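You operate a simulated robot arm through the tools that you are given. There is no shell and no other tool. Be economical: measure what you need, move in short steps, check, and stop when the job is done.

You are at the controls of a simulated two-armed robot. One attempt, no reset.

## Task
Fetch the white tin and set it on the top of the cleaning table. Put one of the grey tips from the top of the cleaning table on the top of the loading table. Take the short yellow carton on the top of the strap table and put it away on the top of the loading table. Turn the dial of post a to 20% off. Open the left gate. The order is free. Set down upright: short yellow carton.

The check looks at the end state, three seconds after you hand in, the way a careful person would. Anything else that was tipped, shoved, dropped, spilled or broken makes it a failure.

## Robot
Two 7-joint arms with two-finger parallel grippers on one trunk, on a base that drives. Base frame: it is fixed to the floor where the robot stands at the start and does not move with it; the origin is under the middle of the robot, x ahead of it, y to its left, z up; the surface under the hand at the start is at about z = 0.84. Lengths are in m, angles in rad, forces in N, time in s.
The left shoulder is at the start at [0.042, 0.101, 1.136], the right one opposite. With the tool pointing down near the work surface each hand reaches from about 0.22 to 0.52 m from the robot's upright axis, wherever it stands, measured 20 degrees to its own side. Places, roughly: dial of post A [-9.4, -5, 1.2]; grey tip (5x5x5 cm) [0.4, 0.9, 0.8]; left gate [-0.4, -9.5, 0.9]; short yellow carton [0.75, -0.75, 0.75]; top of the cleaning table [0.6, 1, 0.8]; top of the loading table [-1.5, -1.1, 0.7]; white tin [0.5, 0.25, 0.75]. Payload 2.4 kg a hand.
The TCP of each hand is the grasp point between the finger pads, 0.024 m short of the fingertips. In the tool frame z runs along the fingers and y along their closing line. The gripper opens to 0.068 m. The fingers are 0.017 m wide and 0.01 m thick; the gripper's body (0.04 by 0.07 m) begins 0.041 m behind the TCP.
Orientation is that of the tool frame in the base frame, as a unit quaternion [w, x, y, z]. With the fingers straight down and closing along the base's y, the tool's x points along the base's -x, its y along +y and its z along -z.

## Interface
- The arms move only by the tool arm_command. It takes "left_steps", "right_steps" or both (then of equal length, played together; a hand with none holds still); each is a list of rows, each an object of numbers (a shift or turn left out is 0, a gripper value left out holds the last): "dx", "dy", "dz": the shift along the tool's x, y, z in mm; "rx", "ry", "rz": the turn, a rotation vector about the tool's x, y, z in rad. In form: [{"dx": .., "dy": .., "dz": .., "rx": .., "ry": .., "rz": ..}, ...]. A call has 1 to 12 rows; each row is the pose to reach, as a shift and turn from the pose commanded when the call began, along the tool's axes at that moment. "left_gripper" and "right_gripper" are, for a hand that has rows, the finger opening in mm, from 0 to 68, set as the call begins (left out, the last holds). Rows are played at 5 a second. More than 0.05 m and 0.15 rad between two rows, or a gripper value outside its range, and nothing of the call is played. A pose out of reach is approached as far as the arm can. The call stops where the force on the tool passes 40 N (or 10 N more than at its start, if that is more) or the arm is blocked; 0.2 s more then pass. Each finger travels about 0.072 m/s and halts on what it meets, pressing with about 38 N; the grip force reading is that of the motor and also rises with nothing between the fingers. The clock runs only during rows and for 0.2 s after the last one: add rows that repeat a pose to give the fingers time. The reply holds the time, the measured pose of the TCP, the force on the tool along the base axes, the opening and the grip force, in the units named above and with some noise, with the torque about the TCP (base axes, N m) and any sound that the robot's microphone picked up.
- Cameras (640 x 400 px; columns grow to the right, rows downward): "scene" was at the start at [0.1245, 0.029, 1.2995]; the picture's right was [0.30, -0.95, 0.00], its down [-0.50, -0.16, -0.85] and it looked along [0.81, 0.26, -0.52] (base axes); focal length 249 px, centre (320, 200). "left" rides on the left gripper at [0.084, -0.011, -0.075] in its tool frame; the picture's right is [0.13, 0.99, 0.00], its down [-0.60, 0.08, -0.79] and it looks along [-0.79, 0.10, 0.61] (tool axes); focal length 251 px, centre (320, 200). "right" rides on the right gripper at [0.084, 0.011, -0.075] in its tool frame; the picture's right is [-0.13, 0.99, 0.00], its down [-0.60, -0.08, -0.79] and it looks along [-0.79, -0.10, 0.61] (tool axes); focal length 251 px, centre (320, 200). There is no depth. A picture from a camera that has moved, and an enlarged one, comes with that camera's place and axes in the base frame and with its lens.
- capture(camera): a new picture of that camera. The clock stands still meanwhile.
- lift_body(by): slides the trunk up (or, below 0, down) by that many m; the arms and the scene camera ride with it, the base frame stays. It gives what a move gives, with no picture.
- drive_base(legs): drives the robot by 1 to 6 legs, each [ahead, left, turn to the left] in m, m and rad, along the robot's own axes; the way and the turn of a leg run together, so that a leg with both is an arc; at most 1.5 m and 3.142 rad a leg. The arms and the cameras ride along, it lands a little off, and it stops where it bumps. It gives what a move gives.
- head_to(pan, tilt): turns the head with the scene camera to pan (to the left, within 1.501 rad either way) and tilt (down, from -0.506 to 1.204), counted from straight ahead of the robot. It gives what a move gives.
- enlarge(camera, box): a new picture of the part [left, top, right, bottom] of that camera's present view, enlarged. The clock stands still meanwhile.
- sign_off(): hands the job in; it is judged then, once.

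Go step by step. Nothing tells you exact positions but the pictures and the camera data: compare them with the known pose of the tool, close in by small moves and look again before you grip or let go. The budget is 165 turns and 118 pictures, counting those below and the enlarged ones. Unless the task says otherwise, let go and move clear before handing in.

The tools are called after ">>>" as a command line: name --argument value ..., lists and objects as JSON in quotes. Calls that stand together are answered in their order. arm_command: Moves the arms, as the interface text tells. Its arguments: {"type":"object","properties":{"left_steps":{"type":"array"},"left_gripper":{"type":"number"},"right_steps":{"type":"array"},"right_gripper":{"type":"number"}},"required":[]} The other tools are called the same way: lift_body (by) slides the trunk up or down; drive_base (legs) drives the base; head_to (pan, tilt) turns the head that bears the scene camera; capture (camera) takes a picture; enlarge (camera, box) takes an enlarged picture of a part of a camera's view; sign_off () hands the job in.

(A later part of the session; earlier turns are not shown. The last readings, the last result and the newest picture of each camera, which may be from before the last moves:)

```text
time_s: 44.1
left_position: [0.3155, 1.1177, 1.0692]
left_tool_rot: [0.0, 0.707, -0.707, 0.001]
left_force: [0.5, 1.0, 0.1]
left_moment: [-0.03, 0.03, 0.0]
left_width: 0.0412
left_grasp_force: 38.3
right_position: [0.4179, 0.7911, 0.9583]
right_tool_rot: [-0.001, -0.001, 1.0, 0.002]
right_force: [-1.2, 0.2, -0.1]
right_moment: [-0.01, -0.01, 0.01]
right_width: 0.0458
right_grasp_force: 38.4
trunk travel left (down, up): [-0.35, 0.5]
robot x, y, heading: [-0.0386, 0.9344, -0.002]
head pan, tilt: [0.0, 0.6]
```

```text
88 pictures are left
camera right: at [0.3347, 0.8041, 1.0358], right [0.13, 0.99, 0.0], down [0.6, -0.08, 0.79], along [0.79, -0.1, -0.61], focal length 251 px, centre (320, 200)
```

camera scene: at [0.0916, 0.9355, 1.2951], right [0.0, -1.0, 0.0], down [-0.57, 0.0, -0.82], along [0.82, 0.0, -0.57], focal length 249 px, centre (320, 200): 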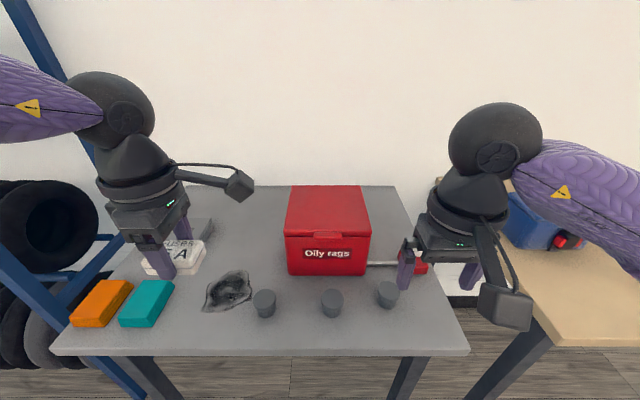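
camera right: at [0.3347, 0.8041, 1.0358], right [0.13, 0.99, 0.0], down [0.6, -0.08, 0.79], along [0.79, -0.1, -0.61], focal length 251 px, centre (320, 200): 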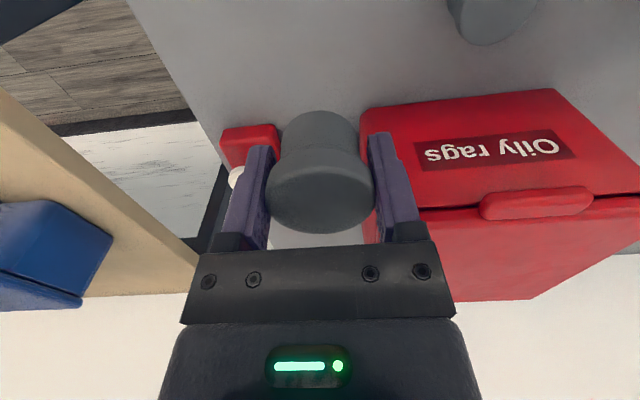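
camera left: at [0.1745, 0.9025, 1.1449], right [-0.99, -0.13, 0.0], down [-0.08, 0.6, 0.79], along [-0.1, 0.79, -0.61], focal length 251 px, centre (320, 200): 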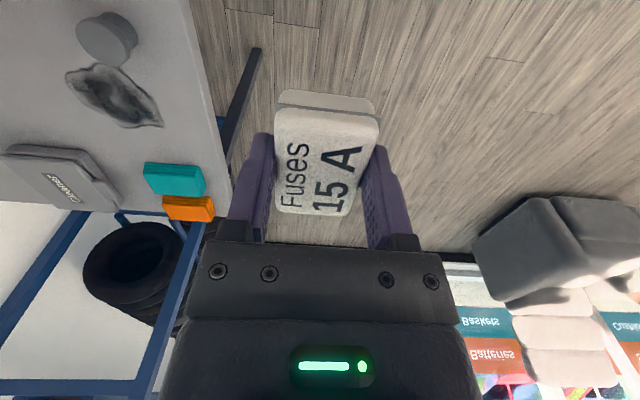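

The tip is held at 46 mm. I'll tuck the right hand up, then move the base so the left hand can set the tin at about (0.40, 0.775).

>>> arm_command --right_steps '[{"dz": -40, "dx": 10}, {"dz": -80, "dx": 30}, {"dz": -120, "dx": 60}, {"dz": -160, "dx": 90}, {"dz": -190, "dx": 100}, {"dz": -190, "dx": 100}]'

>>> drive_base --legs '[[-0.15, 0, 0], [0, -0.345, 0], [0.175, 0, 0]]'

>>> capture --camera "left"

>>> capture --camera "scene"

```text
time_s: 45.5
left_position: [0.3153, 1.1171, 1.0696]
left_tool_rot: [0.001, -0.707, 0.707, 0.0]
left_force: [-0.4, 0.2, -1.1]
left_moment: [0.0, -0.01, 0.0]
left_width: 0.0413
left_grasp_force: 38.1
right_position: [0.3167, 0.7918, 1.1491]
right_tool_rot: [-0.001, -0.001, 1.0, 0.002]
right_force: [0.1, -0.3, -0.5]
right_moment: [-0.01, 0.01, -0.01]
right_width: 0.0455
right_grasp_force: 38.3
trunk travel left (down, up): [-0.35, 0.5]
robot x, y, heading: [-0.0375, 0.933, 0.002]
head pan, tilt: [0.0, 0.6]
```

```text
time_s: 49.7
left_position: [0.3411, 0.776, 1.0685]
left_tool_rot: [0.001, -0.707, 0.707, -0.001]
left_force: [0.7, 0.4, -0.7]
left_moment: [-0.02, 0.02, 0.02]
left_width: 0.0412
left_grasp_force: 38.0
right_position: [0.3428, 0.4501, 1.147]
right_tool_rot: [0.001, 0.0, 1.0, 0.001]
right_force: [0.5, 0.5, -1.1]
right_moment: [-0.02, 0.03, -0.01]
right_width: 0.0455
right_grasp_force: 38.2
trunk travel left (down, up): [-0.35, 0.5]
robot x, y, heading: [-0.0132, 0.5919, -0.001]
head pan, tilt: [0.0, 0.6]
```

```text
87 pictures are left
camera left: at [0.3509, 0.6912, 1.1447], right [-0.99, -0.13, 0.0], down [-0.08, 0.6, 0.79], along [-0.1, 0.79, -0.61], focal length 251 px, centre (320, 200)
```

left: 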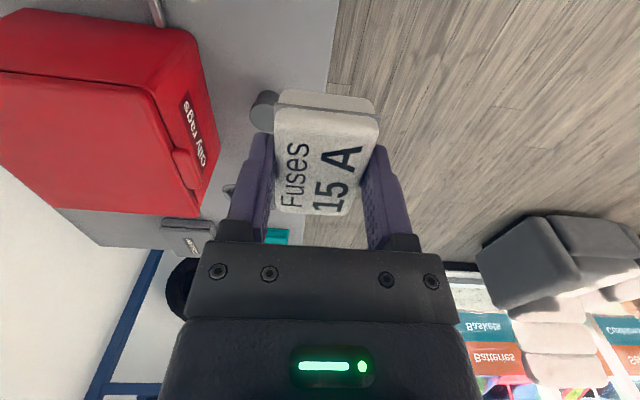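

```text
86 pictures are left
camera scene: at [0.1175, 0.5939, 1.295], right [0.0, -1.0, 0.0], down [-0.57, 0.0, -0.82], along [0.82, 0.0, -0.57], focal length 249 px, centre (320, 200)
```

scene: 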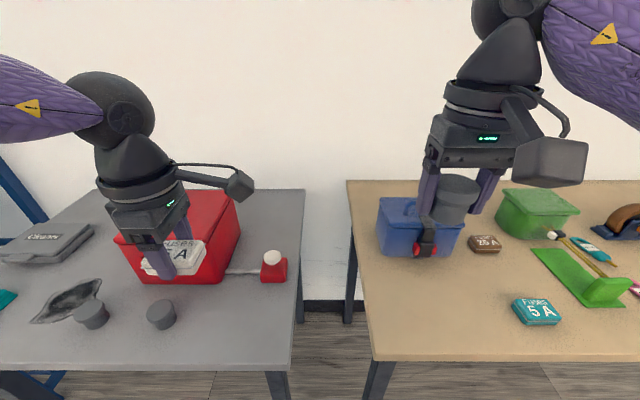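

The target spot is clear. I'll lower the trunk by 0.15, then bring the tin forward and down.

>>> lift_body --by -0.15

>>> arm_command --left_steps '[{"dy": -32}, {"dy": -62}, {"dy": -62, "dz": 40}, {"dy": -62, "dz": 75}, {"dy": -62, "dz": 85}, {"dy": -62, "dz": 85}]'

>>> capture --camera "left"

>>> capture --camera "scene"

```text
time_s: 51.5
left_position: [0.3408, 0.7768, 0.9201]
left_tool_rot: [-0.001, 0.707, -0.707, 0.0]
left_force: [0.3, 0.4, -0.5]
left_moment: [0.02, 0.01, 0.01]
left_width: 0.0412
left_grasp_force: 37.7
right_position: [0.3424, 0.4507, 0.9993]
right_tool_rot: [0.001, 0.0, 1.0, 0.001]
right_force: [0.4, 1.2, -1.0]
right_moment: [0.02, -0.01, 0.01]
right_width: 0.0457
right_grasp_force: 37.7
trunk travel left (down, up): [-0.2, 0.65]
robot x, y, heading: [-0.0117, 0.5923, 0.001]
head pan, tilt: [0.0, 0.6]
```

```text
time_s: 52.9
left_position: [0.4025, 0.7763, 0.8337]
left_tool_rot: [0.001, -0.707, 0.707, -0.001]
left_force: [-0.1, 0.3, 0.2]
left_moment: [-0.01, 0.02, 0.01]
left_width: 0.0413
left_grasp_force: 37.6
right_position: [0.342, 0.4503, 0.9985]
right_tool_rot: [0.0, -0.002, 1.0, 0.001]
right_force: [0.5, 0.2, -1.3]
right_moment: [0.02, 0.0, 0.0]
right_width: 0.0456
right_grasp_force: 37.7
trunk travel left (down, up): [-0.2, 0.65]
robot x, y, heading: [-0.0109, 0.589, 0.001]
head pan, tilt: [0.0, 0.6]
```

```text
85 pictures are left
camera left: at [0.4127, 0.691, 0.9092], right [-0.99, -0.13, 0.0], down [-0.08, 0.6, 0.79], along [-0.1, 0.79, -0.61], focal length 251 px, centre (320, 200)
```

left: 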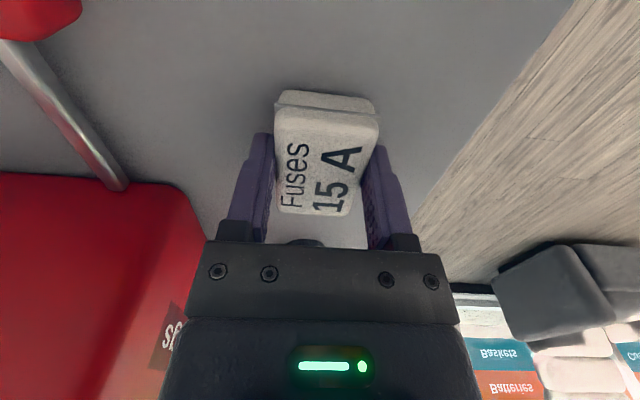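

```text
84 pictures are left
camera scene: at [0.1498, 0.594, 1.143], right [0.0, -1.0, 0.0], down [-0.57, 0.0, -0.82], along [0.82, 0.0, -0.57], focal length 249 px, centre (320, 200)
```

scene: 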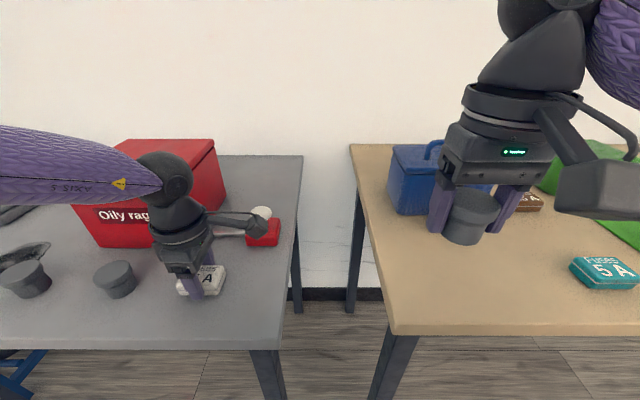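

>>> arm_command --left_steps '[{"dz": 4}, {"dz": 8}, {"dz": 12}, {"dz": 14}, {"dz": 14}]'

>>> enlarge --camera "scene" --box '[130, 230, 290, 330]'

```text
time_s: 53.9
left_position: [0.4025, 0.7748, 0.8243]
left_tool_rot: [-0.003, 0.707, -0.707, 0.003]
left_force: [-7.8, 0.6, 22.4]
left_moment: [-0.01, 0.65, -0.01]
left_width: 0.0414
left_grasp_force: 38.0
right_position: [0.3412, 0.4492, 0.9985]
right_tool_rot: [0.001, -0.002, 1.0, 0.002]
right_force: [-0.3, 0.2, -0.4]
right_moment: [-0.02, -0.02, 0.02]
right_width: 0.0453
right_grasp_force: 38.0
trunk travel left (down, up): [-0.2, 0.65]
robot x, y, heading: [-0.0107, 0.5916, 0.005]
head pan, tilt: [0.0, 0.6]
stopped in row 4 (left hand): the force on the tool passed its limit at 44 N (the readings are from after the stop); the commanded pose is now the measured one
```

```text
4.00 times, centred on (210, 280) of scene
camera zoom: at [0.1476, 0.5934, 1.1433], right [0.0, -1.0, 0.0], down [-0.56, 0.0, -0.83], along [0.83, 0.0, -0.56], focal length 998 px, centre (760, -120)
```

zoom: 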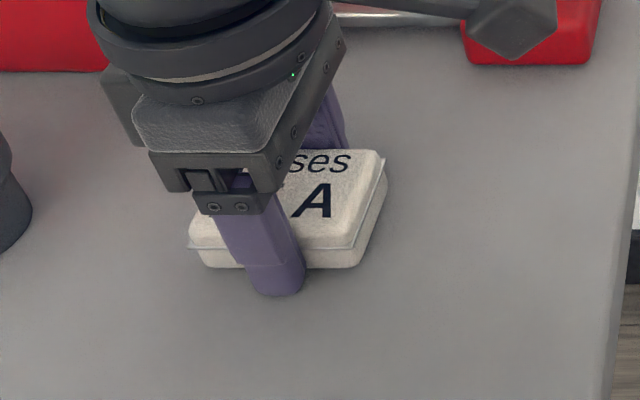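

The tin is on the table. I'll release it and lift straight up.

>>> arm_command --left_gripper 62 --left_steps '[{"dz": -1}, {"dz": -1}, {"dz": -1}, {"dz": -1}]'

>>> arm_command --left_steps '[{"dz": -20}, {"dz": -50}, {"dz": -90}, {"dz": -130, "dy": 20}, {"dz": -150, "dy": 60}, {"dz": -150, "dy": 60}]'

>>> lift_body --by 0.15

>>> capture --camera "scene"

```text
time_s: 54.9
left_position: [0.4045, 0.7743, 0.825]
left_tool_rot: [0.003, -0.706, 0.708, -0.003]
left_force: [19.7, -0.5, 29.9]
left_moment: [-0.02, 0.35, -0.05]
left_width: 0.0461
left_grasp_force: 0.0
right_position: [0.3421, 0.4501, 0.998]
right_tool_rot: [0.0, -0.001, 1.0, 0.002]
right_force: [-0.4, 0.2, -0.8]
right_moment: [0.03, -0.02, -0.03]
right_width: 0.0454
right_grasp_force: 38.0
trunk travel left (down, up): [-0.2, 0.65]
robot x, y, heading: [-0.012, 0.5939, 0.002]
head pan, tilt: [0.0, 0.6]
```

```text
time_s: 56.3
left_position: [0.3425, 0.7753, 0.9749]
left_tool_rot: [-0.002, 0.707, -0.707, 0.001]
left_force: [0.3, -0.4, 0.4]
left_moment: [0.02, -0.01, 0.03]
left_width: 0.0619
left_grasp_force: 0.0
right_position: [0.3415, 0.4503, 0.9992]
right_tool_rot: [0.0, -0.001, 1.0, 0.001]
right_force: [-0.6, 0.0, 0.4]
right_moment: [0.03, -0.03, 0.01]
right_width: 0.0455
right_grasp_force: 38.4
trunk travel left (down, up): [-0.2, 0.65]
robot x, y, heading: [-0.0102, 0.5886, 0.005]
head pan, tilt: [0.0, 0.6]
```

```text
time_s: 58.0
left_position: [0.3439, 0.776, 1.1228]
left_tool_rot: [0.002, -0.707, 0.707, -0.002]
left_force: [0.2, -0.8, 0.0]
left_moment: [0.0, 0.0, -0.03]
left_width: 0.0616
left_grasp_force: 0.1
right_position: [0.3421, 0.4502, 1.1479]
right_tool_rot: [0.0, -0.001, 1.0, 0.002]
right_force: [1.1, 0.4, -1.2]
right_moment: [-0.02, -0.02, 0.03]
right_width: 0.0457
right_grasp_force: 38.1
trunk travel left (down, up): [-0.35, 0.5]
robot x, y, heading: [-0.0112, 0.5897, 0.004]
head pan, tilt: [0.0, 0.6]
```

```text
82 pictures are left
camera scene: at [0.117, 0.5939, 1.295], right [0.0, -1.0, 0.0], down [-0.57, 0.0, -0.82], along [0.82, 0.0, -0.57], focal length 249 px, centre (320, 200)
```

scene: 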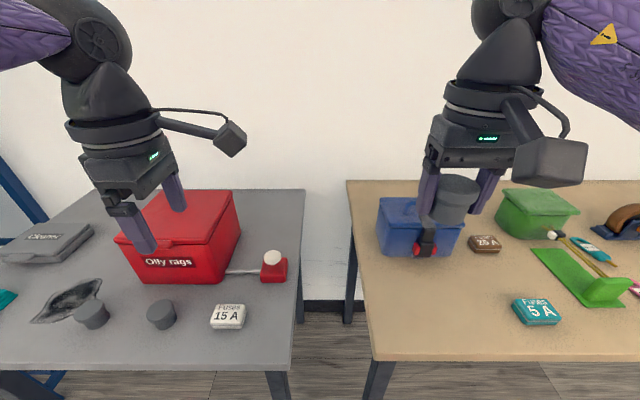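

The tin is set and upright. Next is the carton: I'll back off and slide right to look at it from the front.

>>> drive_base --legs '[[-0.3, 0, 0], [0, -1.4, 0]]'

>>> head_to --pan 0.0 --tilt 0.5

>>> capture --camera "scene"

>>> capture --camera "right"

```text
time_s: 66.6
left_position: [0.0455, -0.6138, 1.1226]
left_tool_rot: [-0.002, 0.709, -0.705, 0.002]
left_force: [0.6, -0.9, -0.6]
left_moment: [0.0, 0.01, -0.01]
left_width: 0.0621
left_grasp_force: 0.0
right_position: [0.0469, -0.9402, 1.1502]
right_tool_rot: [0.0, -0.004, 1.0, 0.001]
right_force: [-0.2, 0.0, -0.7]
right_moment: [-0.03, 0.02, -0.02]
right_width: 0.0455
right_grasp_force: 37.9
trunk travel left (down, up): [-0.35, 0.5]
robot x, y, heading: [-0.3044, -0.7974, 0.007]
head pan, tilt: [0.0, 0.6]
```

```text
time_s: 67.3
left_position: [0.0455, -0.6142, 1.1228]
left_tool_rot: [-0.001, 0.709, -0.705, 0.002]
left_force: [-0.4, 0.0, 0.3]
left_moment: [-0.01, -0.02, -0.02]
left_width: 0.062
left_grasp_force: 0.1
right_position: [0.0475, -0.94, 1.1489]
right_tool_rot: [0.0, -0.004, 1.0, 0.001]
right_force: [1.0, -0.4, -0.3]
right_moment: [0.0, -0.01, -0.01]
right_width: 0.0454
right_grasp_force: 37.8
trunk travel left (down, up): [-0.35, 0.5]
robot x, y, heading: [-0.3067, -0.7994, 0.006]
head pan, tilt: [0.0, 0.499]
```

```text
81 pictures are left
camera scene: at [-0.1766, -0.7965, 1.3042], right [0.01, -1.0, 0.0], down [-0.48, 0.0, -0.88], along [0.88, 0.01, -0.48], focal length 249 px, centre (320, 200)
```

scene: 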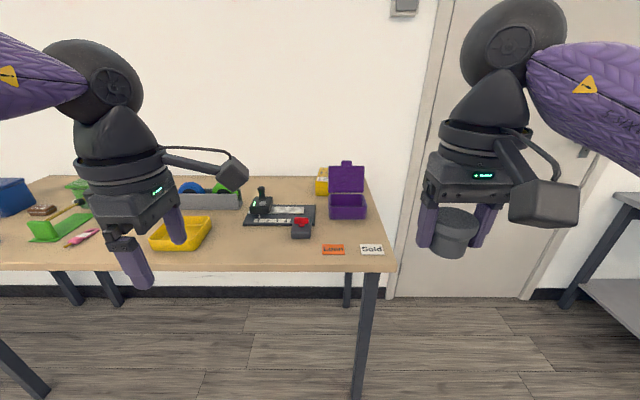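

```text
80 pictures are left
camera right: at [-0.0364, -0.9272, 1.2252], right [0.12, 0.99, 0.0], down [0.6, -0.08, 0.79], along [0.79, -0.1, -0.61], focal length 251 px, centre (320, 200)
```

right: 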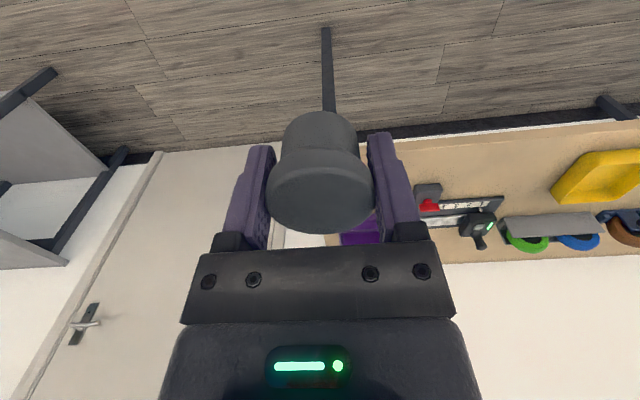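

The yellow carton stands at about (0.78, −0.79), behind the purple box. It is only reachable from the table's right end with the right hand, so I'll deliver the tip first. I'm turning to the loading table behind me.

>>> drive_base --legs '[[-0.1, 0, 0], [0, 0, 3.1]]'

>>> capture --camera "scene"

```text
time_s: 75.7
left_position: [-0.7618, -0.9795, 1.124]
left_tool_rot: [-0.002, 0.711, 0.703, -0.001]
left_force: [-0.1, -0.3, -0.8]
left_moment: [0.02, -0.03, 0.03]
left_width: 0.0623
left_grasp_force: 0.1
right_position: [-0.7583, -0.6539, 1.1492]
right_tool_rot: [0.001, 1.0, -0.004, 0.0]
right_force: [-0.6, 0.3, 0.2]
right_moment: [0.0, 0.01, -0.01]
right_width: 0.0455
right_grasp_force: 37.8
trunk travel left (down, up): [-0.35, 0.5]
robot x, y, heading: [-0.4091, -0.8012, 3.131]
head pan, tilt: [0.0, 0.499]
```

```text
79 pictures are left
camera scene: at [-0.538, -0.797, 1.3042], right [0.01, 1.0, 0.0], down [0.48, 0.0, -0.88], along [-0.88, 0.01, -0.48], focal length 249 px, centre (320, 200)
```

scene: 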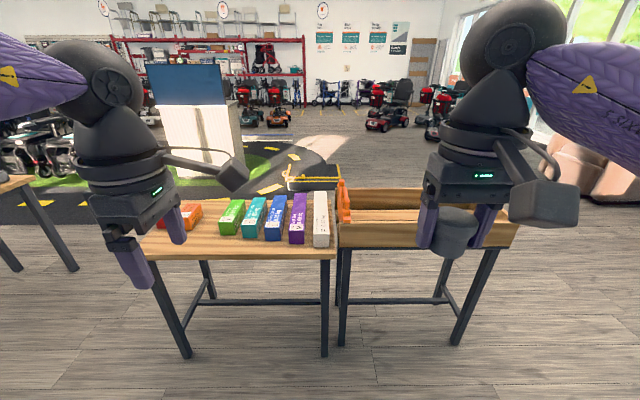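

The left wooden table (front edge x≈−1.18, y from −1.38 to −0.75) is the loading table, with a row of cartons on it. I'm moving closer to see the free space.

>>> drive_base --legs '[[0.35, 0.2, 0.01]]'

>>> head_to --pan 0.0 --tilt 0.75

>>> capture --camera "scene"

>>> capture --camera "right"

```text
time_s: 78.3
left_position: [-1.1146, -1.1835, 1.1239]
left_tool_rot: [-0.002, 0.708, 0.706, -0.002]
left_force: [-0.3, 0.3, 0.5]
left_moment: [-0.02, 0.02, -0.05]
left_width: 0.062
left_grasp_force: 0.1
right_position: [-1.1127, -0.8582, 1.1491]
right_tool_rot: [0.0, 1.0, 0.0, 0.0]
right_force: [0.0, 0.3, 0.3]
right_moment: [-0.03, -0.02, -0.01]
right_width: 0.0455
right_grasp_force: 38.2
trunk travel left (down, up): [-0.35, 0.5]
robot x, y, heading: [-0.7577, -0.9998, 3.141]
head pan, tilt: [0.0, 0.499]
```

```text
time_s: 79.0
left_position: [-1.1145, -1.182, 1.1235]
left_tool_rot: [-0.002, 0.707, 0.707, -0.001]
left_force: [0.7, 0.0, -0.3]
left_moment: [-0.03, -0.01, -0.01]
left_width: 0.0623
left_grasp_force: 0.0
right_position: [-1.1131, -0.8566, 1.1495]
right_tool_rot: [0.001, 1.0, 0.0, 0.0]
right_force: [1.3, 0.5, -0.4]
right_moment: [-0.03, -0.01, 0.03]
right_width: 0.0455
right_grasp_force: 37.8
trunk travel left (down, up): [-0.35, 0.5]
robot x, y, heading: [-0.7611, -1.0021, 3.145]
head pan, tilt: [0.0, 0.75]
```

```text
78 pictures are left
camera scene: at [-0.8835, -0.9984, 1.2823], right [0.0, 1.0, 0.0], down [0.68, 0.0, -0.73], along [-0.73, 0.0, -0.68], focal length 249 px, centre (320, 200)
```

scene: 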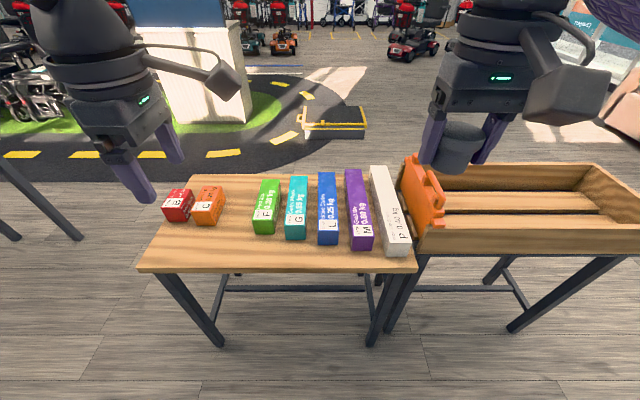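

```text
77 pictures are left
camera right: at [-1.0284, -0.866, 1.2252], right [-0.13, -0.99, 0.0], down [-0.6, 0.08, 0.79], along [-0.79, 0.1, -0.61], focal length 251 px, centre (320, 200)
```

right: 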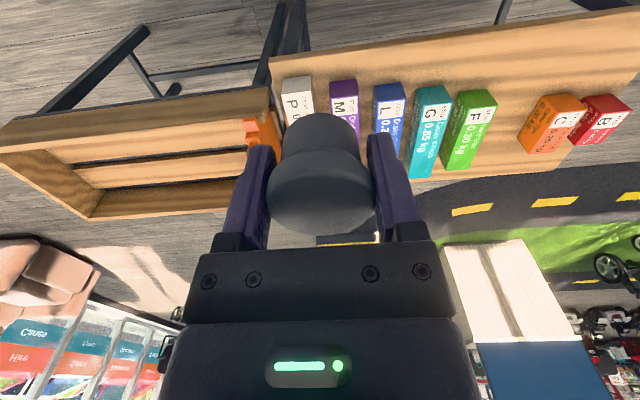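

The loading table top is at z≈0.70, with its front edge at x≈−1.24 and free space front-left. I'll set the tip at about (−1.31, −1.20), moving so the right hand is over it.

>>> drive_base --legs '[[0.13, 0.35, 0]]'

>>> lift_body --by -0.14

>>> capture --camera "scene"

>>> capture --camera "right"

```text
time_s: 81.4
left_position: [-1.2425, -1.5335, 1.1225]
left_tool_rot: [-0.002, 0.706, 0.708, -0.002]
left_force: [0.7, -0.2, -0.2]
left_moment: [0.03, 0.03, 0.0]
left_width: 0.062
left_grasp_force: 0.1
right_position: [-1.2428, -1.2084, 1.1491]
right_tool_rot: [0.0, 1.0, 0.001, 0.0]
right_force: [0.0, -0.1, -0.3]
right_moment: [0.0, 0.0, 0.03]
right_width: 0.0453
right_grasp_force: 37.9
trunk travel left (down, up): [-0.35, 0.5]
robot x, y, heading: [-0.8941, -1.3514, -3.136]
head pan, tilt: [0.0, 0.75]
```

```text
time_s: 83.1
left_position: [-1.2419, -1.5342, 0.9828]
left_tool_rot: [-0.003, 0.706, 0.708, -0.001]
left_force: [0.7, -0.1, -0.1]
left_moment: [-0.02, -0.04, 0.0]
left_width: 0.0622
left_grasp_force: 0.0
right_position: [-1.2424, -1.2079, 1.0085]
right_tool_rot: [0.001, 1.0, 0.002, 0.0]
right_force: [0.0, -0.6, 0.5]
right_moment: [-0.01, -0.01, 0.0]
right_width: 0.0456
right_grasp_force: 37.9
trunk travel left (down, up): [-0.21, 0.64]
robot x, y, heading: [-0.8882, -1.3508, -3.138]
head pan, tilt: [0.0, 0.75]
```

```text
76 pictures are left
camera scene: at [-1.0425, -1.3482, 1.1404], right [0.0, 1.0, 0.0], down [0.68, 0.0, -0.73], along [-0.73, 0.0, -0.68], focal length 249 px, centre (320, 200)
```

scene: 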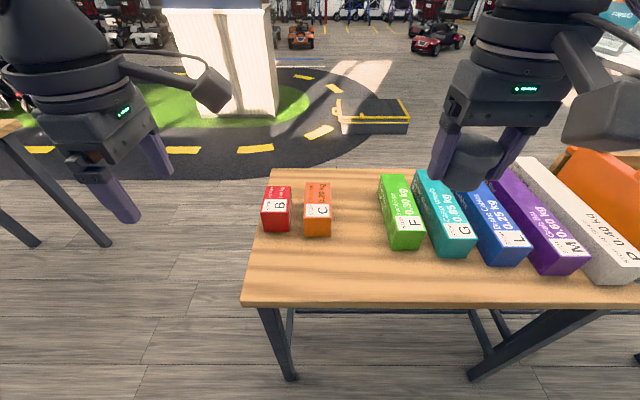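

```text
75 pictures are left
camera right: at [-1.1575, -1.2163, 1.0855], right [-0.13, -0.99, 0.0], down [-0.6, 0.08, 0.79], along [-0.79, 0.1, -0.61], focal length 251 px, centre (320, 200)
```

right: 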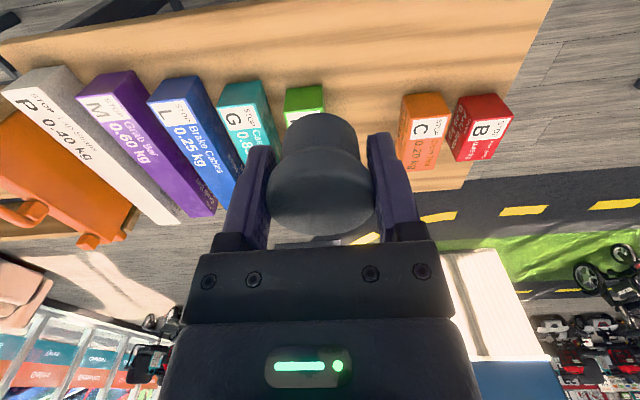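

>>> arm_command --right_steps '[{"dx": -35, "dy": 20, "dz": 20}, {"dx": -70, "dy": 40, "dz": 45}, {"dx": -70, "dy": 40, "dz": 90}, {"dx": -70, "dy": 40, "dz": 135}, {"dx": -70, "dy": 40, "dz": 180}, {"dx": -70, "dy": 40, "dz": 220}, {"dx": -70, "dy": 40, "dz": 245}, {"dx": -70, "dy": 40, "dz": 245}]'

>>> capture --camera "scene"

```text
time_s: 84.9
left_position: [-1.2436, -1.5319, 0.9835]
left_tool_rot: [-0.002, 0.706, 0.708, 0.0]
left_force: [0.5, -0.1, 0.1]
left_moment: [0.0, 0.0, 0.0]
left_width: 0.062
left_grasp_force: 0.1
right_position: [-1.3123, -1.2489, 0.7631]
right_tool_rot: [0.0, 1.0, 0.001, 0.001]
right_force: [-0.3, 0.0, -0.2]
right_moment: [0.0, 0.0, 0.0]
right_width: 0.0457
right_grasp_force: 37.9
trunk travel left (down, up): [-0.21, 0.64]
robot x, y, heading: [-0.8885, -1.3475, -3.138]
head pan, tilt: [0.0, 0.75]
```

```text
74 pictures are left
camera scene: at [-1.0426, -1.3482, 1.1403], right [0.0, 1.0, 0.0], down [0.68, 0.0, -0.73], along [-0.73, 0.0, -0.68], focal length 249 px, centre (320, 200)
```

scene: 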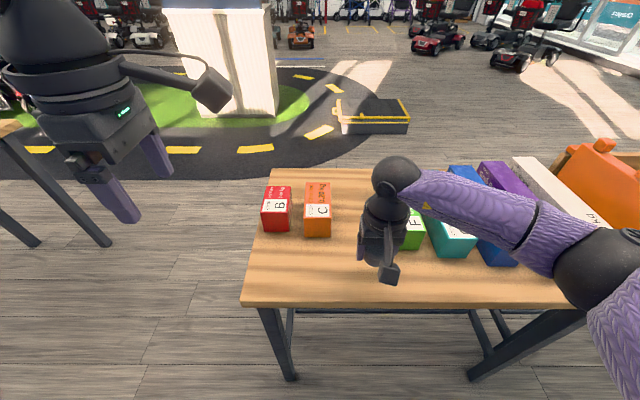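

>>> arm_command --right_steps '[{"dz": 6}, {"dz": 12}, {"dz": 18}, {"dz": 23}, {"dz": 28}, {"dz": 32}, {"dz": 36}, {"dz": 40}]'

>>> enlarge --camera "scene" --box '[320, 210, 480, 310]'

```text
time_s: 86.7
left_position: [-1.2413, -1.5332, 0.9838]
left_tool_rot: [-0.001, 0.706, 0.708, -0.002]
left_force: [-0.5, 0.3, -0.8]
left_moment: [-0.06, -0.01, 0.01]
left_width: 0.0619
left_grasp_force: 0.1
right_position: [-1.3126, -1.2483, 0.7237]
right_tool_rot: [0.002, 1.0, 0.001, 0.0]
right_force: [-0.2, -0.3, 0.0]
right_moment: [-0.01, 0.0, 0.03]
right_width: 0.0454
right_grasp_force: 38.2
trunk travel left (down, up): [-0.21, 0.64]
robot x, y, heading: [-0.8896, -1.347, -3.134]
head pan, tilt: [0.0, 0.75]
```

```text
4.00 times, centred on (400, 260) of scene
camera zoom: at [-1.0426, -1.3482, 1.1403], right [0.0, 1.0, 0.0], down [0.68, 0.0, -0.73], along [-0.73, 0.0, -0.68], focal length 998 px, centre (0, -40)
```

zoom: 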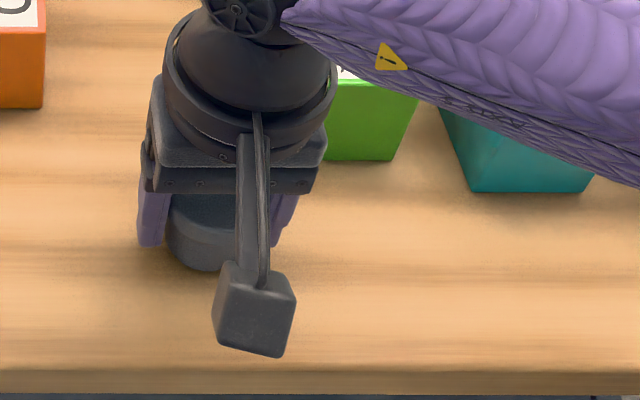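

>>> arm_command --right_steps '[{"dz": 3}, {"dz": 6}, {"dz": 9}, {"dz": 12}, {"dz": 15}, {"dz": 18}, {"dz": 21}, {"dz": 24}, {"dz": 27}, {"dz": 30}]'

```text
time_s: 87.6
left_position: [-1.2402, -1.5329, 0.9835]
left_tool_rot: [-0.004, 0.707, 0.707, -0.003]
left_force: [0.5, 1.4, -0.4]
left_moment: [0.04, 0.02, 0.02]
left_width: 0.0622
left_grasp_force: 0.0
right_position: [-1.314, -1.2484, 0.7188]
right_tool_rot: [0.003, 1.0, 0.002, -0.004]
right_force: [10.8, 3.1, 25.1]
right_moment: [0.21, -0.59, 0.0]
right_width: 0.0456
right_grasp_force: 37.6
trunk travel left (down, up): [-0.21, 0.64]
robot x, y, heading: [-0.8893, -1.3455, -3.139]
head pan, tilt: [0.0, 0.75]
stopped in row 4 (right hand): the force on the tool passed its limit at 44 N (the readings are from after the stop); the commanded pose is now the measured one
```

The tip has touched down. I'll release it and retract.

>>> arm_command --right_gripper 66 --right_steps '[{"dz": -2}, {"dz": -2}, {"dz": -2}, {"dz": -2}, {"dz": -2}]'

>>> arm_command --right_steps '[{"dz": -20}, {"dz": -50}, {"dz": -90}, {"dz": -130}, {"dz": -170}, {"dz": -210, "dx": 20}, {"dz": -250, "dx": 50}, {"dz": -280, "dx": 70}, {"dz": -280, "dx": 70}]'

>>> capture --camera "scene"

```text
time_s: 88.8
left_position: [-1.2425, -1.5321, 0.9842]
left_tool_rot: [-0.002, 0.707, 0.708, -0.002]
left_force: [0.7, 0.6, 0.0]
left_moment: [0.0, 0.0, 0.02]
left_width: 0.0622
left_grasp_force: 0.0
right_position: [-1.3142, -1.2479, 0.7183]
right_tool_rot: [0.002, 1.0, 0.003, -0.004]
right_force: [0.4, -0.1, -0.2]
right_moment: [-0.02, -0.01, 0.01]
right_width: 0.066
right_grasp_force: 0.0
trunk travel left (down, up): [-0.21, 0.64]
robot x, y, heading: [-0.8873, -1.3513, -3.139]
head pan, tilt: [0.0, 0.75]
```

```text
time_s: 90.8
left_position: [-1.2431, -1.533, 0.9826]
left_tool_rot: [-0.001, 0.706, 0.708, -0.002]
left_force: [0.1, 0.5, 0.1]
left_moment: [-0.03, -0.03, -0.01]
left_width: 0.0619
left_grasp_force: 0.0
right_position: [-1.2422, -1.2468, 0.998]
right_tool_rot: [0.001, 1.0, 0.001, -0.002]
right_force: [1.2, 0.1, 0.1]
right_moment: [0.03, -0.01, -0.03]
right_width: 0.0661
right_grasp_force: 0.1
trunk travel left (down, up): [-0.21, 0.64]
robot x, y, heading: [-0.8916, -1.3497, -3.137]
head pan, tilt: [0.0, 0.75]
```

```text
72 pictures are left
camera scene: at [-1.0424, -1.3481, 1.1403], right [0.0, 1.0, 0.0], down [0.68, 0.0, -0.73], along [-0.73, 0.0, -0.68], focal length 249 px, centre (320, 200)
```

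scene: 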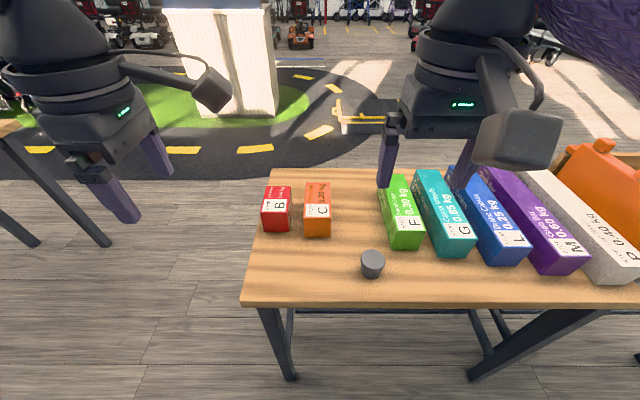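

The tip stands upright on the loading table. Now for the carton: I'll raise the trunk, turn to face +y, and strafe toward the right end of the strap table.

>>> lift_body --by 0.24

>>> drive_base --legs '[[-0.2, 0, 0], [0, 0, -1.571], [0, -0.75, 0]]'

>>> head_to --pan -0.7 --tilt 0.5

>>> capture --camera "scene"

>>> head_to --pan -1.5 --tilt 0.6

>>> capture --camera "scene"

```text
time_s: 93.3
left_position: [-1.2435, -1.5337, 1.2227]
left_tool_rot: [-0.003, 0.707, 0.708, -0.001]
left_force: [-0.9, 0.2, -0.1]
left_moment: [0.04, 0.02, 0.02]
left_width: 0.062
left_grasp_force: 0.0
right_position: [-1.2413, -1.2461, 1.2375]
right_tool_rot: [0.003, 1.0, 0.001, -0.003]
right_force: [-0.6, 0.7, 0.0]
right_moment: [-0.02, 0.02, -0.01]
right_width: 0.0659
right_grasp_force: 0.0
trunk travel left (down, up): [-0.45, 0.4]
robot x, y, heading: [-0.8898, -1.3521, -3.138]
head pan, tilt: [0.0, 0.75]
```

```text
time_s: 102.4
left_position: [-0.1174, -1.0014, 1.2234]
left_tool_rot: [-0.004, 1.0, -0.008, 0.001]
left_force: [0.3, -0.1, 0.0]
left_moment: [0.0, 0.02, 0.02]
left_width: 0.062
left_grasp_force: 0.1
right_position: [0.1683, -1.0056, 1.2381]
right_tool_rot: [0.001, -0.702, 0.712, 0.004]
right_force: [-0.3, 0.4, 0.7]
right_moment: [0.0, -0.01, 0.0]
right_width: 0.0659
right_grasp_force: 0.2
trunk travel left (down, up): [-0.45, 0.4]
robot x, y, heading: [0.0608, -1.3581, 1.56]
head pan, tilt: [0.0, 0.75]
```

```text
time_s: 103.5
left_position: [-0.1173, -1.0018, 1.2233]
left_tool_rot: [-0.003, 1.0, -0.006, 0.0]
left_force: [0.6, 0.5, -0.6]
left_moment: [0.03, -0.02, 0.02]
left_width: 0.062
left_grasp_force: 0.1
right_position: [0.1684, -1.0047, 1.2377]
right_tool_rot: [0.001, -0.703, 0.711, 0.004]
right_force: [-0.4, 1.7, 0.6]
right_moment: [0.0, 0.0, -0.03]
right_width: 0.0661
right_grasp_force: 0.1
trunk travel left (down, up): [-0.45, 0.4]
robot x, y, heading: [0.06, -1.3586, 1.56]
head pan, tilt: [-0.7, 0.499]
```

```text
71 pictures are left
camera scene: at [0.1205, -1.2611, 1.4049], right [0.76, -0.65, 0.0], down [-0.31, -0.36, -0.88], along [0.57, 0.67, -0.48], focal length 249 px, centre (320, 200)
```

scene: 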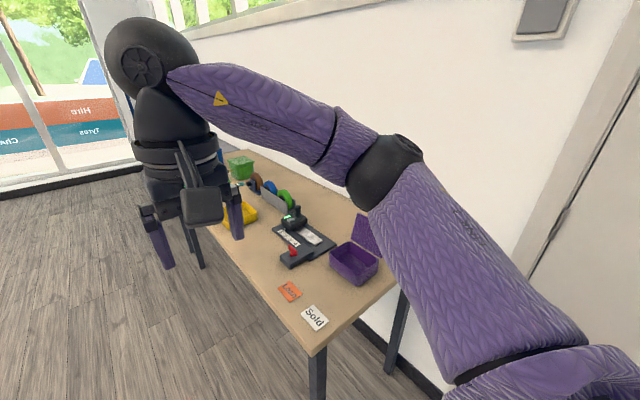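

```text
time_s: 104.6
left_position: [-0.1177, -1.0015, 1.224]
left_tool_rot: [-0.003, 1.0, -0.007, 0.0]
left_force: [-0.3, 0.1, 0.1]
left_moment: [0.01, 0.0, -0.02]
left_width: 0.062
left_grasp_force: 0.0
right_position: [0.1696, -1.0041, 1.2371]
right_tool_rot: [0.0, -0.703, 0.712, 0.005]
right_force: [-0.6, 0.8, 0.1]
right_moment: [0.01, 0.02, 0.04]
right_width: 0.0662
right_grasp_force: 0.1
trunk travel left (down, up): [-0.45, 0.4]
robot x, y, heading: [0.0626, -1.3568, 1.555]
head pan, tilt: [-1.499, 0.6]
```

```text
70 pictures are left
camera scene: at [0.1494, -1.3247, 1.3959], right [0.06, -1.0, 0.0], down [-0.56, -0.03, -0.83], along [0.82, 0.05, -0.56], focal length 249 px, centre (320, 200)
```

scene: 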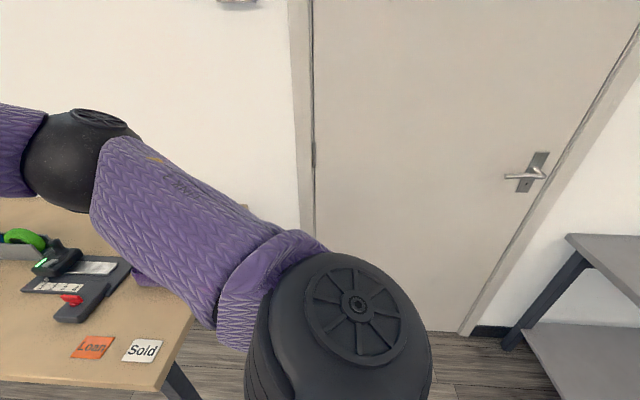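

There is a clear metre of gap here, with the wall at x≈0.9. I'll strafe further in to see the carton.

>>> drive_base --legs '[[0, -0.36, 0]]'

>>> head_to --pan -0.35 --tilt 0.75

>>> capture --camera "scene"

>>> capture --camera "right"

```text
time_s: 107.0
left_position: [0.244, -1.0064, 1.2229]
left_tool_rot: [-0.003, 1.0, -0.005, -0.001]
left_force: [0.3, 0.4, -0.2]
left_moment: [-0.02, 0.02, 0.0]
left_width: 0.0619
left_grasp_force: 0.0
right_position: [0.5301, -1.0097, 1.2376]
right_tool_rot: [0.001, -0.704, 0.71, 0.004]
right_force: [0.6, 0.2, -0.2]
right_moment: [0.02, -0.03, -0.01]
right_width: 0.0657
right_grasp_force: 0.0
trunk travel left (down, up): [-0.45, 0.4]
robot x, y, heading: [0.4201, -1.3614, 1.564]
head pan, tilt: [-1.499, 0.6]
```

```text
time_s: 108.3
left_position: [0.2429, -1.0057, 1.2223]
left_tool_rot: [-0.002, 1.0, -0.006, 0.001]
left_force: [-0.2, -0.1, 0.2]
left_moment: [-0.01, 0.0, 0.01]
left_width: 0.062
left_grasp_force: 0.1
right_position: [0.5288, -1.009, 1.2371]
right_tool_rot: [0.001, -0.704, 0.71, 0.005]
right_force: [0.4, 0.6, 0.1]
right_moment: [-0.03, 0.0, 0.01]
right_width: 0.0661
right_grasp_force: 0.0
trunk travel left (down, up): [-0.45, 0.4]
robot x, y, heading: [0.4214, -1.3597, 1.563]
head pan, tilt: [-0.351, 0.75]
```

```text
69 pictures are left
camera scene: at [0.4516, -1.2563, 1.383], right [0.94, -0.35, 0.0], down [-0.24, -0.64, -0.73], along [0.26, 0.68, -0.68], focal length 249 px, centre (320, 200)
```

scene: 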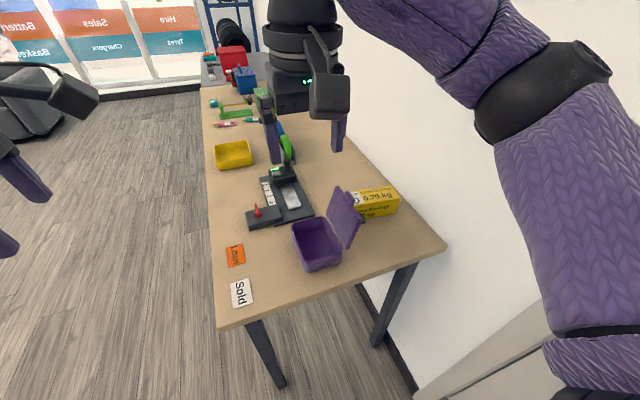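

```text
68 pictures are left
camera right: at [0.5185, -1.0914, 1.3137], right [-0.99, 0.14, 0.01], down [0.09, 0.6, 0.8], along [0.11, 0.79, -0.6], focal length 251 px, centre (320, 200)
```

right: 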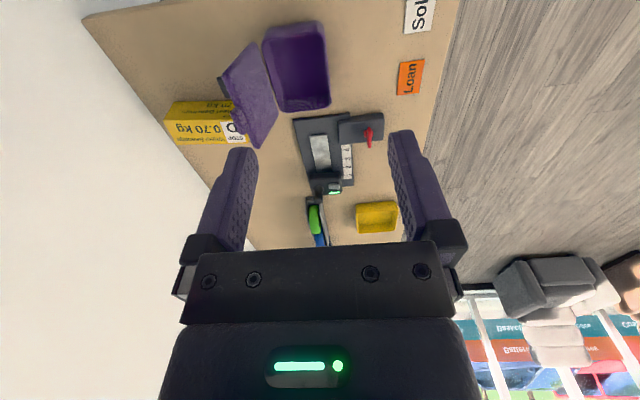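

>>> enlarge --camera "right" --box '[140, 70, 300, 170]'

>>> enlarge --camera "scene" --box '[290, 160, 450, 260]'

```text
4.00 times, centred on (220, 120) of right
camera zoom: at [0.5185, -1.0914, 1.3137], right [-0.99, 0.14, 0.01], down [0.09, 0.6, 0.8], along [0.11, 0.79, -0.6], focal length 1006 px, centre (720, 520)
```

zoom: 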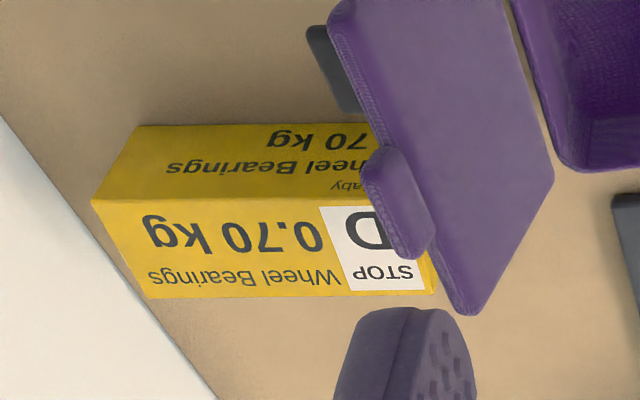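

```text
4.00 times, centred on (370, 210) of scene
camera zoom: at [0.4516, -1.2563, 1.383], right [0.94, -0.35, 0.0], down [-0.24, -0.64, -0.73], along [0.26, 0.68, -0.68], focal length 998 px, centre (120, 160)
```

zoom: 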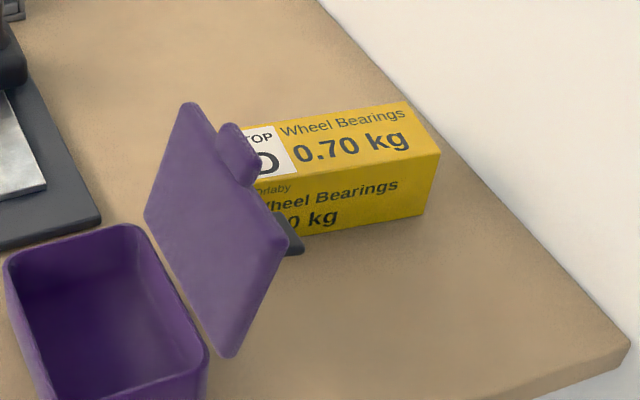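

The carton is about 157×60×50 mm at (0.793, −0.798), with its length along x, and it stands close to the wall and the open lid. The right elbow would hit the wall, so I'll use the left arm from this end with the robot turned to about 40°. First I'll unwind the left wrist and tuck the right arm.

>>> arm_command --left_steps '[{"rz": 0.14}, {"rz": 0.28}, {"rz": 0.42}, {"rz": 0.56}, {"rz": 0.7}, {"rz": 0.84}, {"rz": 0.98}, {"rz": 1.12}, {"rz": 1.26}, {"rz": 1.4}, {"rz": 1.54}, {"rz": 1.57}]' --right_steps '[{"dx": 15, "dy": -4}, {"dx": 30, "dy": -8}, {"dx": 45, "dy": -12}, {"dx": 60, "dy": -16}, {"dx": 75, "dy": -20}, {"dx": 90, "dy": -24}, {"dx": 105, "dy": -28}, {"dx": 120, "dy": -32}, {"dx": 125, "dy": -36}, {"dx": 130, "dy": -40}, {"dx": 130, "dy": -40}, {"dx": 130, "dy": -40}]'

>>> arm_command --left_gripper 68 --left_steps '[{"rz": 0.14}, {"rz": 0.28}, {"rz": 0.42}, {"rz": 0.56}, {"rz": 0.7}, {"rz": 0.82}, {"rz": 0.82}]'

>>> head_to --pan -0.9 --tilt 0.6

>>> capture --camera "scene"

```text
time_s: 110.9
left_position: [0.2434, -1.0055, 1.2231]
left_tool_rot: [0.002, -0.703, 0.711, 0.002]
left_force: [0.1, -0.3, -0.5]
left_moment: [-0.01, 0.01, 0.01]
left_width: 0.0617
left_grasp_force: 0.1
right_position: [0.5678, -1.1398, 1.2377]
right_tool_rot: [0.001, -0.704, 0.71, 0.005]
right_force: [1.1, -0.4, -0.9]
right_moment: [0.04, 0.0, 0.0]
right_width: 0.066
right_grasp_force: 0.0
trunk travel left (down, up): [-0.45, 0.4]
robot x, y, heading: [0.4232, -1.3594, 1.566]
head pan, tilt: [-0.351, 0.75]
```

```text
time_s: 112.5
left_position: [0.255, -1.0213, 1.2225]
left_tool_rot: [0.001, -0.362, 0.932, 0.002]
left_force: [0.6, -0.3, 0.0]
left_moment: [0.01, -0.03, -0.04]
left_width: 0.0679
left_grasp_force: 0.1
left hand out of reach, approached as far as the arm can: row 6, 7
right_position: [0.5682, -1.1392, 1.2359]
right_tool_rot: [0.0, -0.704, 0.71, 0.005]
right_force: [0.5, -0.6, -0.2]
right_moment: [-0.01, 0.02, -0.02]
right_width: 0.0661
right_grasp_force: 0.1
trunk travel left (down, up): [-0.45, 0.4]
robot x, y, heading: [0.4243, -1.3591, 1.559]
head pan, tilt: [-0.351, 0.75]
```

```text
time_s: 113.5
left_position: [0.2563, -1.0213, 1.2227]
left_tool_rot: [0.001, -0.362, 0.932, 0.003]
left_force: [0.5, -0.1, 0.0]
left_moment: [0.0, -0.01, -0.02]
left_width: 0.0678
left_grasp_force: 0.1
right_position: [0.5677, -1.1402, 1.237]
right_tool_rot: [0.0, -0.704, 0.71, 0.005]
right_force: [0.2, -0.4, -1.0]
right_moment: [0.04, -0.03, -0.01]
right_width: 0.0658
right_grasp_force: 0.1
trunk travel left (down, up): [-0.45, 0.4]
robot x, y, heading: [0.424, -1.3615, 1.56]
head pan, tilt: [-0.901, 0.6]
```

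```text
65 pictures are left
camera scene: at [0.4921, -1.2795, 1.3958], right [0.62, -0.79, 0.0], down [-0.45, -0.35, -0.82], along [0.65, 0.51, -0.57], focal length 249 px, centre (320, 200)
```

scene: 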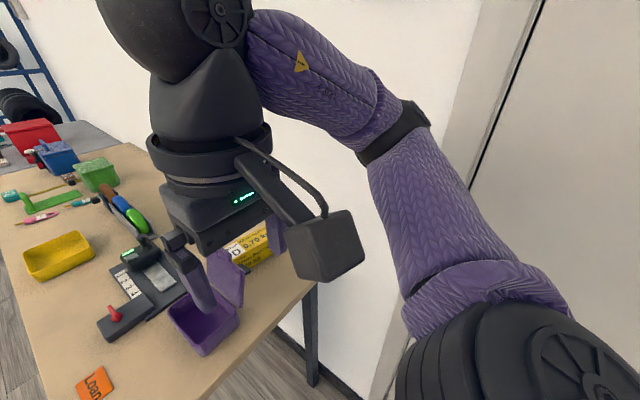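

The cw wrist limit is near, so I need to stand as close to the table end as possible. I'll look at my own base to see how close I can get.

>>> head_to --pan -0.3 --tilt 1.2

>>> capture --camera "scene"

```text
time_s: 114.5
left_position: [0.256, -1.0213, 1.2221]
left_tool_rot: [0.001, -0.364, 0.932, 0.003]
left_force: [0.0, -1.2, -0.1]
left_moment: [-0.02, -0.02, 0.02]
left_width: 0.0679
left_grasp_force: 0.1
right_position: [0.5683, -1.139, 1.2375]
right_tool_rot: [0.001, -0.704, 0.71, 0.004]
right_force: [0.0, 0.1, 0.1]
right_moment: [0.01, 0.01, 0.02]
right_width: 0.0663
right_grasp_force: 0.0
trunk travel left (down, up): [-0.45, 0.4]
robot x, y, heading: [0.4207, -1.363, 1.564]
head pan, tilt: [-0.3, 1.201]
```

```text
64 pictures are left
camera scene: at [0.4395, -1.2805, 1.3513], right [0.95, -0.3, 0.0], down [-0.28, -0.89, -0.36], along [0.11, 0.35, -0.93], focal length 249 px, centre (320, 200)
```

scene: 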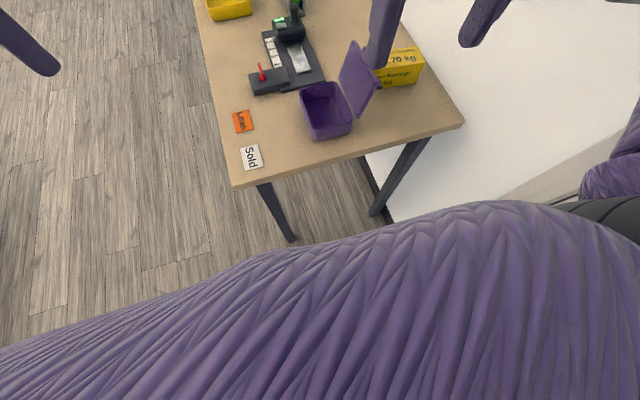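

I can't see the base, but the table end edge is confirmed at y≈−1.0. I'll test in free air, left of the table, whether the left arm can hold the needed wrist yaw at the needed reach and height.

>>> arm_command --left_steps '[{"dx": -25, "dy": 27, "dz": 20}, {"dx": -50, "dy": 54, "dz": 40}, {"dx": -74, "dy": 81, "dz": 60}, {"dx": -74, "dy": 81, "dz": 100}, {"dx": -74, "dy": 81, "dz": 145}, {"dx": -74, "dy": 81, "dz": 190}, {"dx": -74, "dy": 81, "dz": 230}, {"dx": -74, "dy": 81, "dz": 250}, {"dx": -74, "dy": 81, "dz": 250}]'

```text
time_s: 116.5
left_position: [0.2822, -0.9952, 1.0067]
left_tool_rot: [0.002, -0.363, 0.932, 0.004]
left_force: [1.0, 0.5, -0.9]
left_moment: [-0.01, 0.01, 0.02]
left_width: 0.0677
left_grasp_force: 0.1
left hand out of reach, approached as far as the arm can: row 1, 2, 3, 4, 5, 6, 7, 8, 9
right_position: [0.568, -1.14, 1.2384]
right_tool_rot: [0.0, -0.704, 0.71, 0.005]
right_force: [0.4, 0.0, -0.1]
right_moment: [0.03, 0.02, -0.01]
right_width: 0.0661
right_grasp_force: 0.1
trunk travel left (down, up): [-0.45, 0.4]
robot x, y, heading: [0.4212, -1.3585, 1.563]
head pan, tilt: [-0.3, 1.201]
```

At that yaw the left arm only reaches 0.39 m, so I'll first nudge the carton's wall-side end to turn it counter-clockwise. It can then be gripped comfortably. I'll reset the left hand, then turn to face the wall beside the table end.

>>> arm_command --left_steps '[{"dz": -30, "rz": -0.14}, {"dz": -70, "rz": -0.28}, {"dz": -110, "rz": -0.42}, {"dz": -150, "rz": -0.56}, {"dz": -180, "rz": -0.7}, {"dz": -180, "rz": -0.82}, {"dz": -180, "rz": -0.82}]'

>>> drive_base --legs '[[0, 0, -1.5]]'

>>> head_to --pan 0.6 --tilt 0.8

>>> capture --camera "scene"

```text
time_s: 118.1
left_position: [0.2819, -0.9974, 1.1878]
left_tool_rot: [0.002, -0.704, 0.71, 0.002]
left_force: [0.4, -0.2, 0.0]
left_moment: [0.0, 0.0, 0.0]
left_width: 0.0681
left_grasp_force: 0.0
right_position: [0.5674, -1.1388, 1.2362]
right_tool_rot: [0.001, -0.704, 0.71, 0.004]
right_force: [0.0, 0.2, -0.6]
right_moment: [0.0, 0.01, 0.03]
right_width: 0.0659
right_grasp_force: 0.1
trunk travel left (down, up): [-0.45, 0.4]
robot x, y, heading: [0.4217, -1.3594, 1.563]
head pan, tilt: [-0.3, 1.201]
```

```text
time_s: 122.2
left_position: [0.775, -1.1968, 1.1869]
left_tool_rot: [0.003, -0.028, 1.0, 0.0]
left_force: [-0.3, -0.6, 0.7]
left_moment: [0.02, 0.02, 0.03]
left_width: 0.0682
left_grasp_force: 0.0
right_position: [0.6517, -1.4921, 1.2365]
right_tool_rot: [0.004, -0.028, 1.0, 0.002]
right_force: [0.6, -0.3, -0.1]
right_moment: [0.01, -0.02, 0.01]
right_width: 0.066
right_grasp_force: 0.0
trunk travel left (down, up): [-0.45, 0.4]
robot x, y, heading: [0.4229, -1.3615, 0.055]
head pan, tilt: [-0.3, 1.201]
```

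```text
time_s: 123.4
left_position: [0.777, -1.1964, 1.1878]
left_tool_rot: [0.002, -0.028, 1.0, 0.0]
left_force: [0.0, 0.9, -0.5]
left_moment: [-0.02, -0.01, 0.04]
left_width: 0.0679
left_grasp_force: 0.0
right_position: [0.6536, -1.4917, 1.237]
right_tool_rot: [0.004, -0.028, 1.0, 0.003]
right_force: [-0.6, 0.1, -0.8]
right_moment: [0.0, 0.04, -0.03]
right_width: 0.066
right_grasp_force: 0.0
trunk travel left (down, up): [-0.45, 0.4]
robot x, y, heading: [0.425, -1.3614, 0.052]
head pan, tilt: [0.6, 0.799]
```

```text
63 pictures are left
camera scene: at [0.5115, -1.3086, 1.3789], right [0.61, -0.79, 0.0], down [-0.57, -0.44, -0.7], along [0.55, 0.43, -0.72], focal length 249 px, centre (320, 200)
```

scene: 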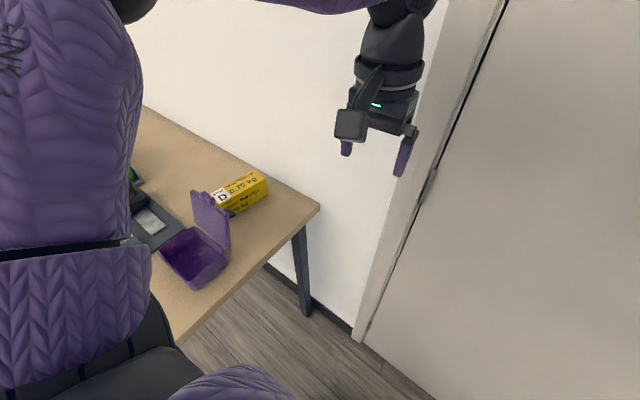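

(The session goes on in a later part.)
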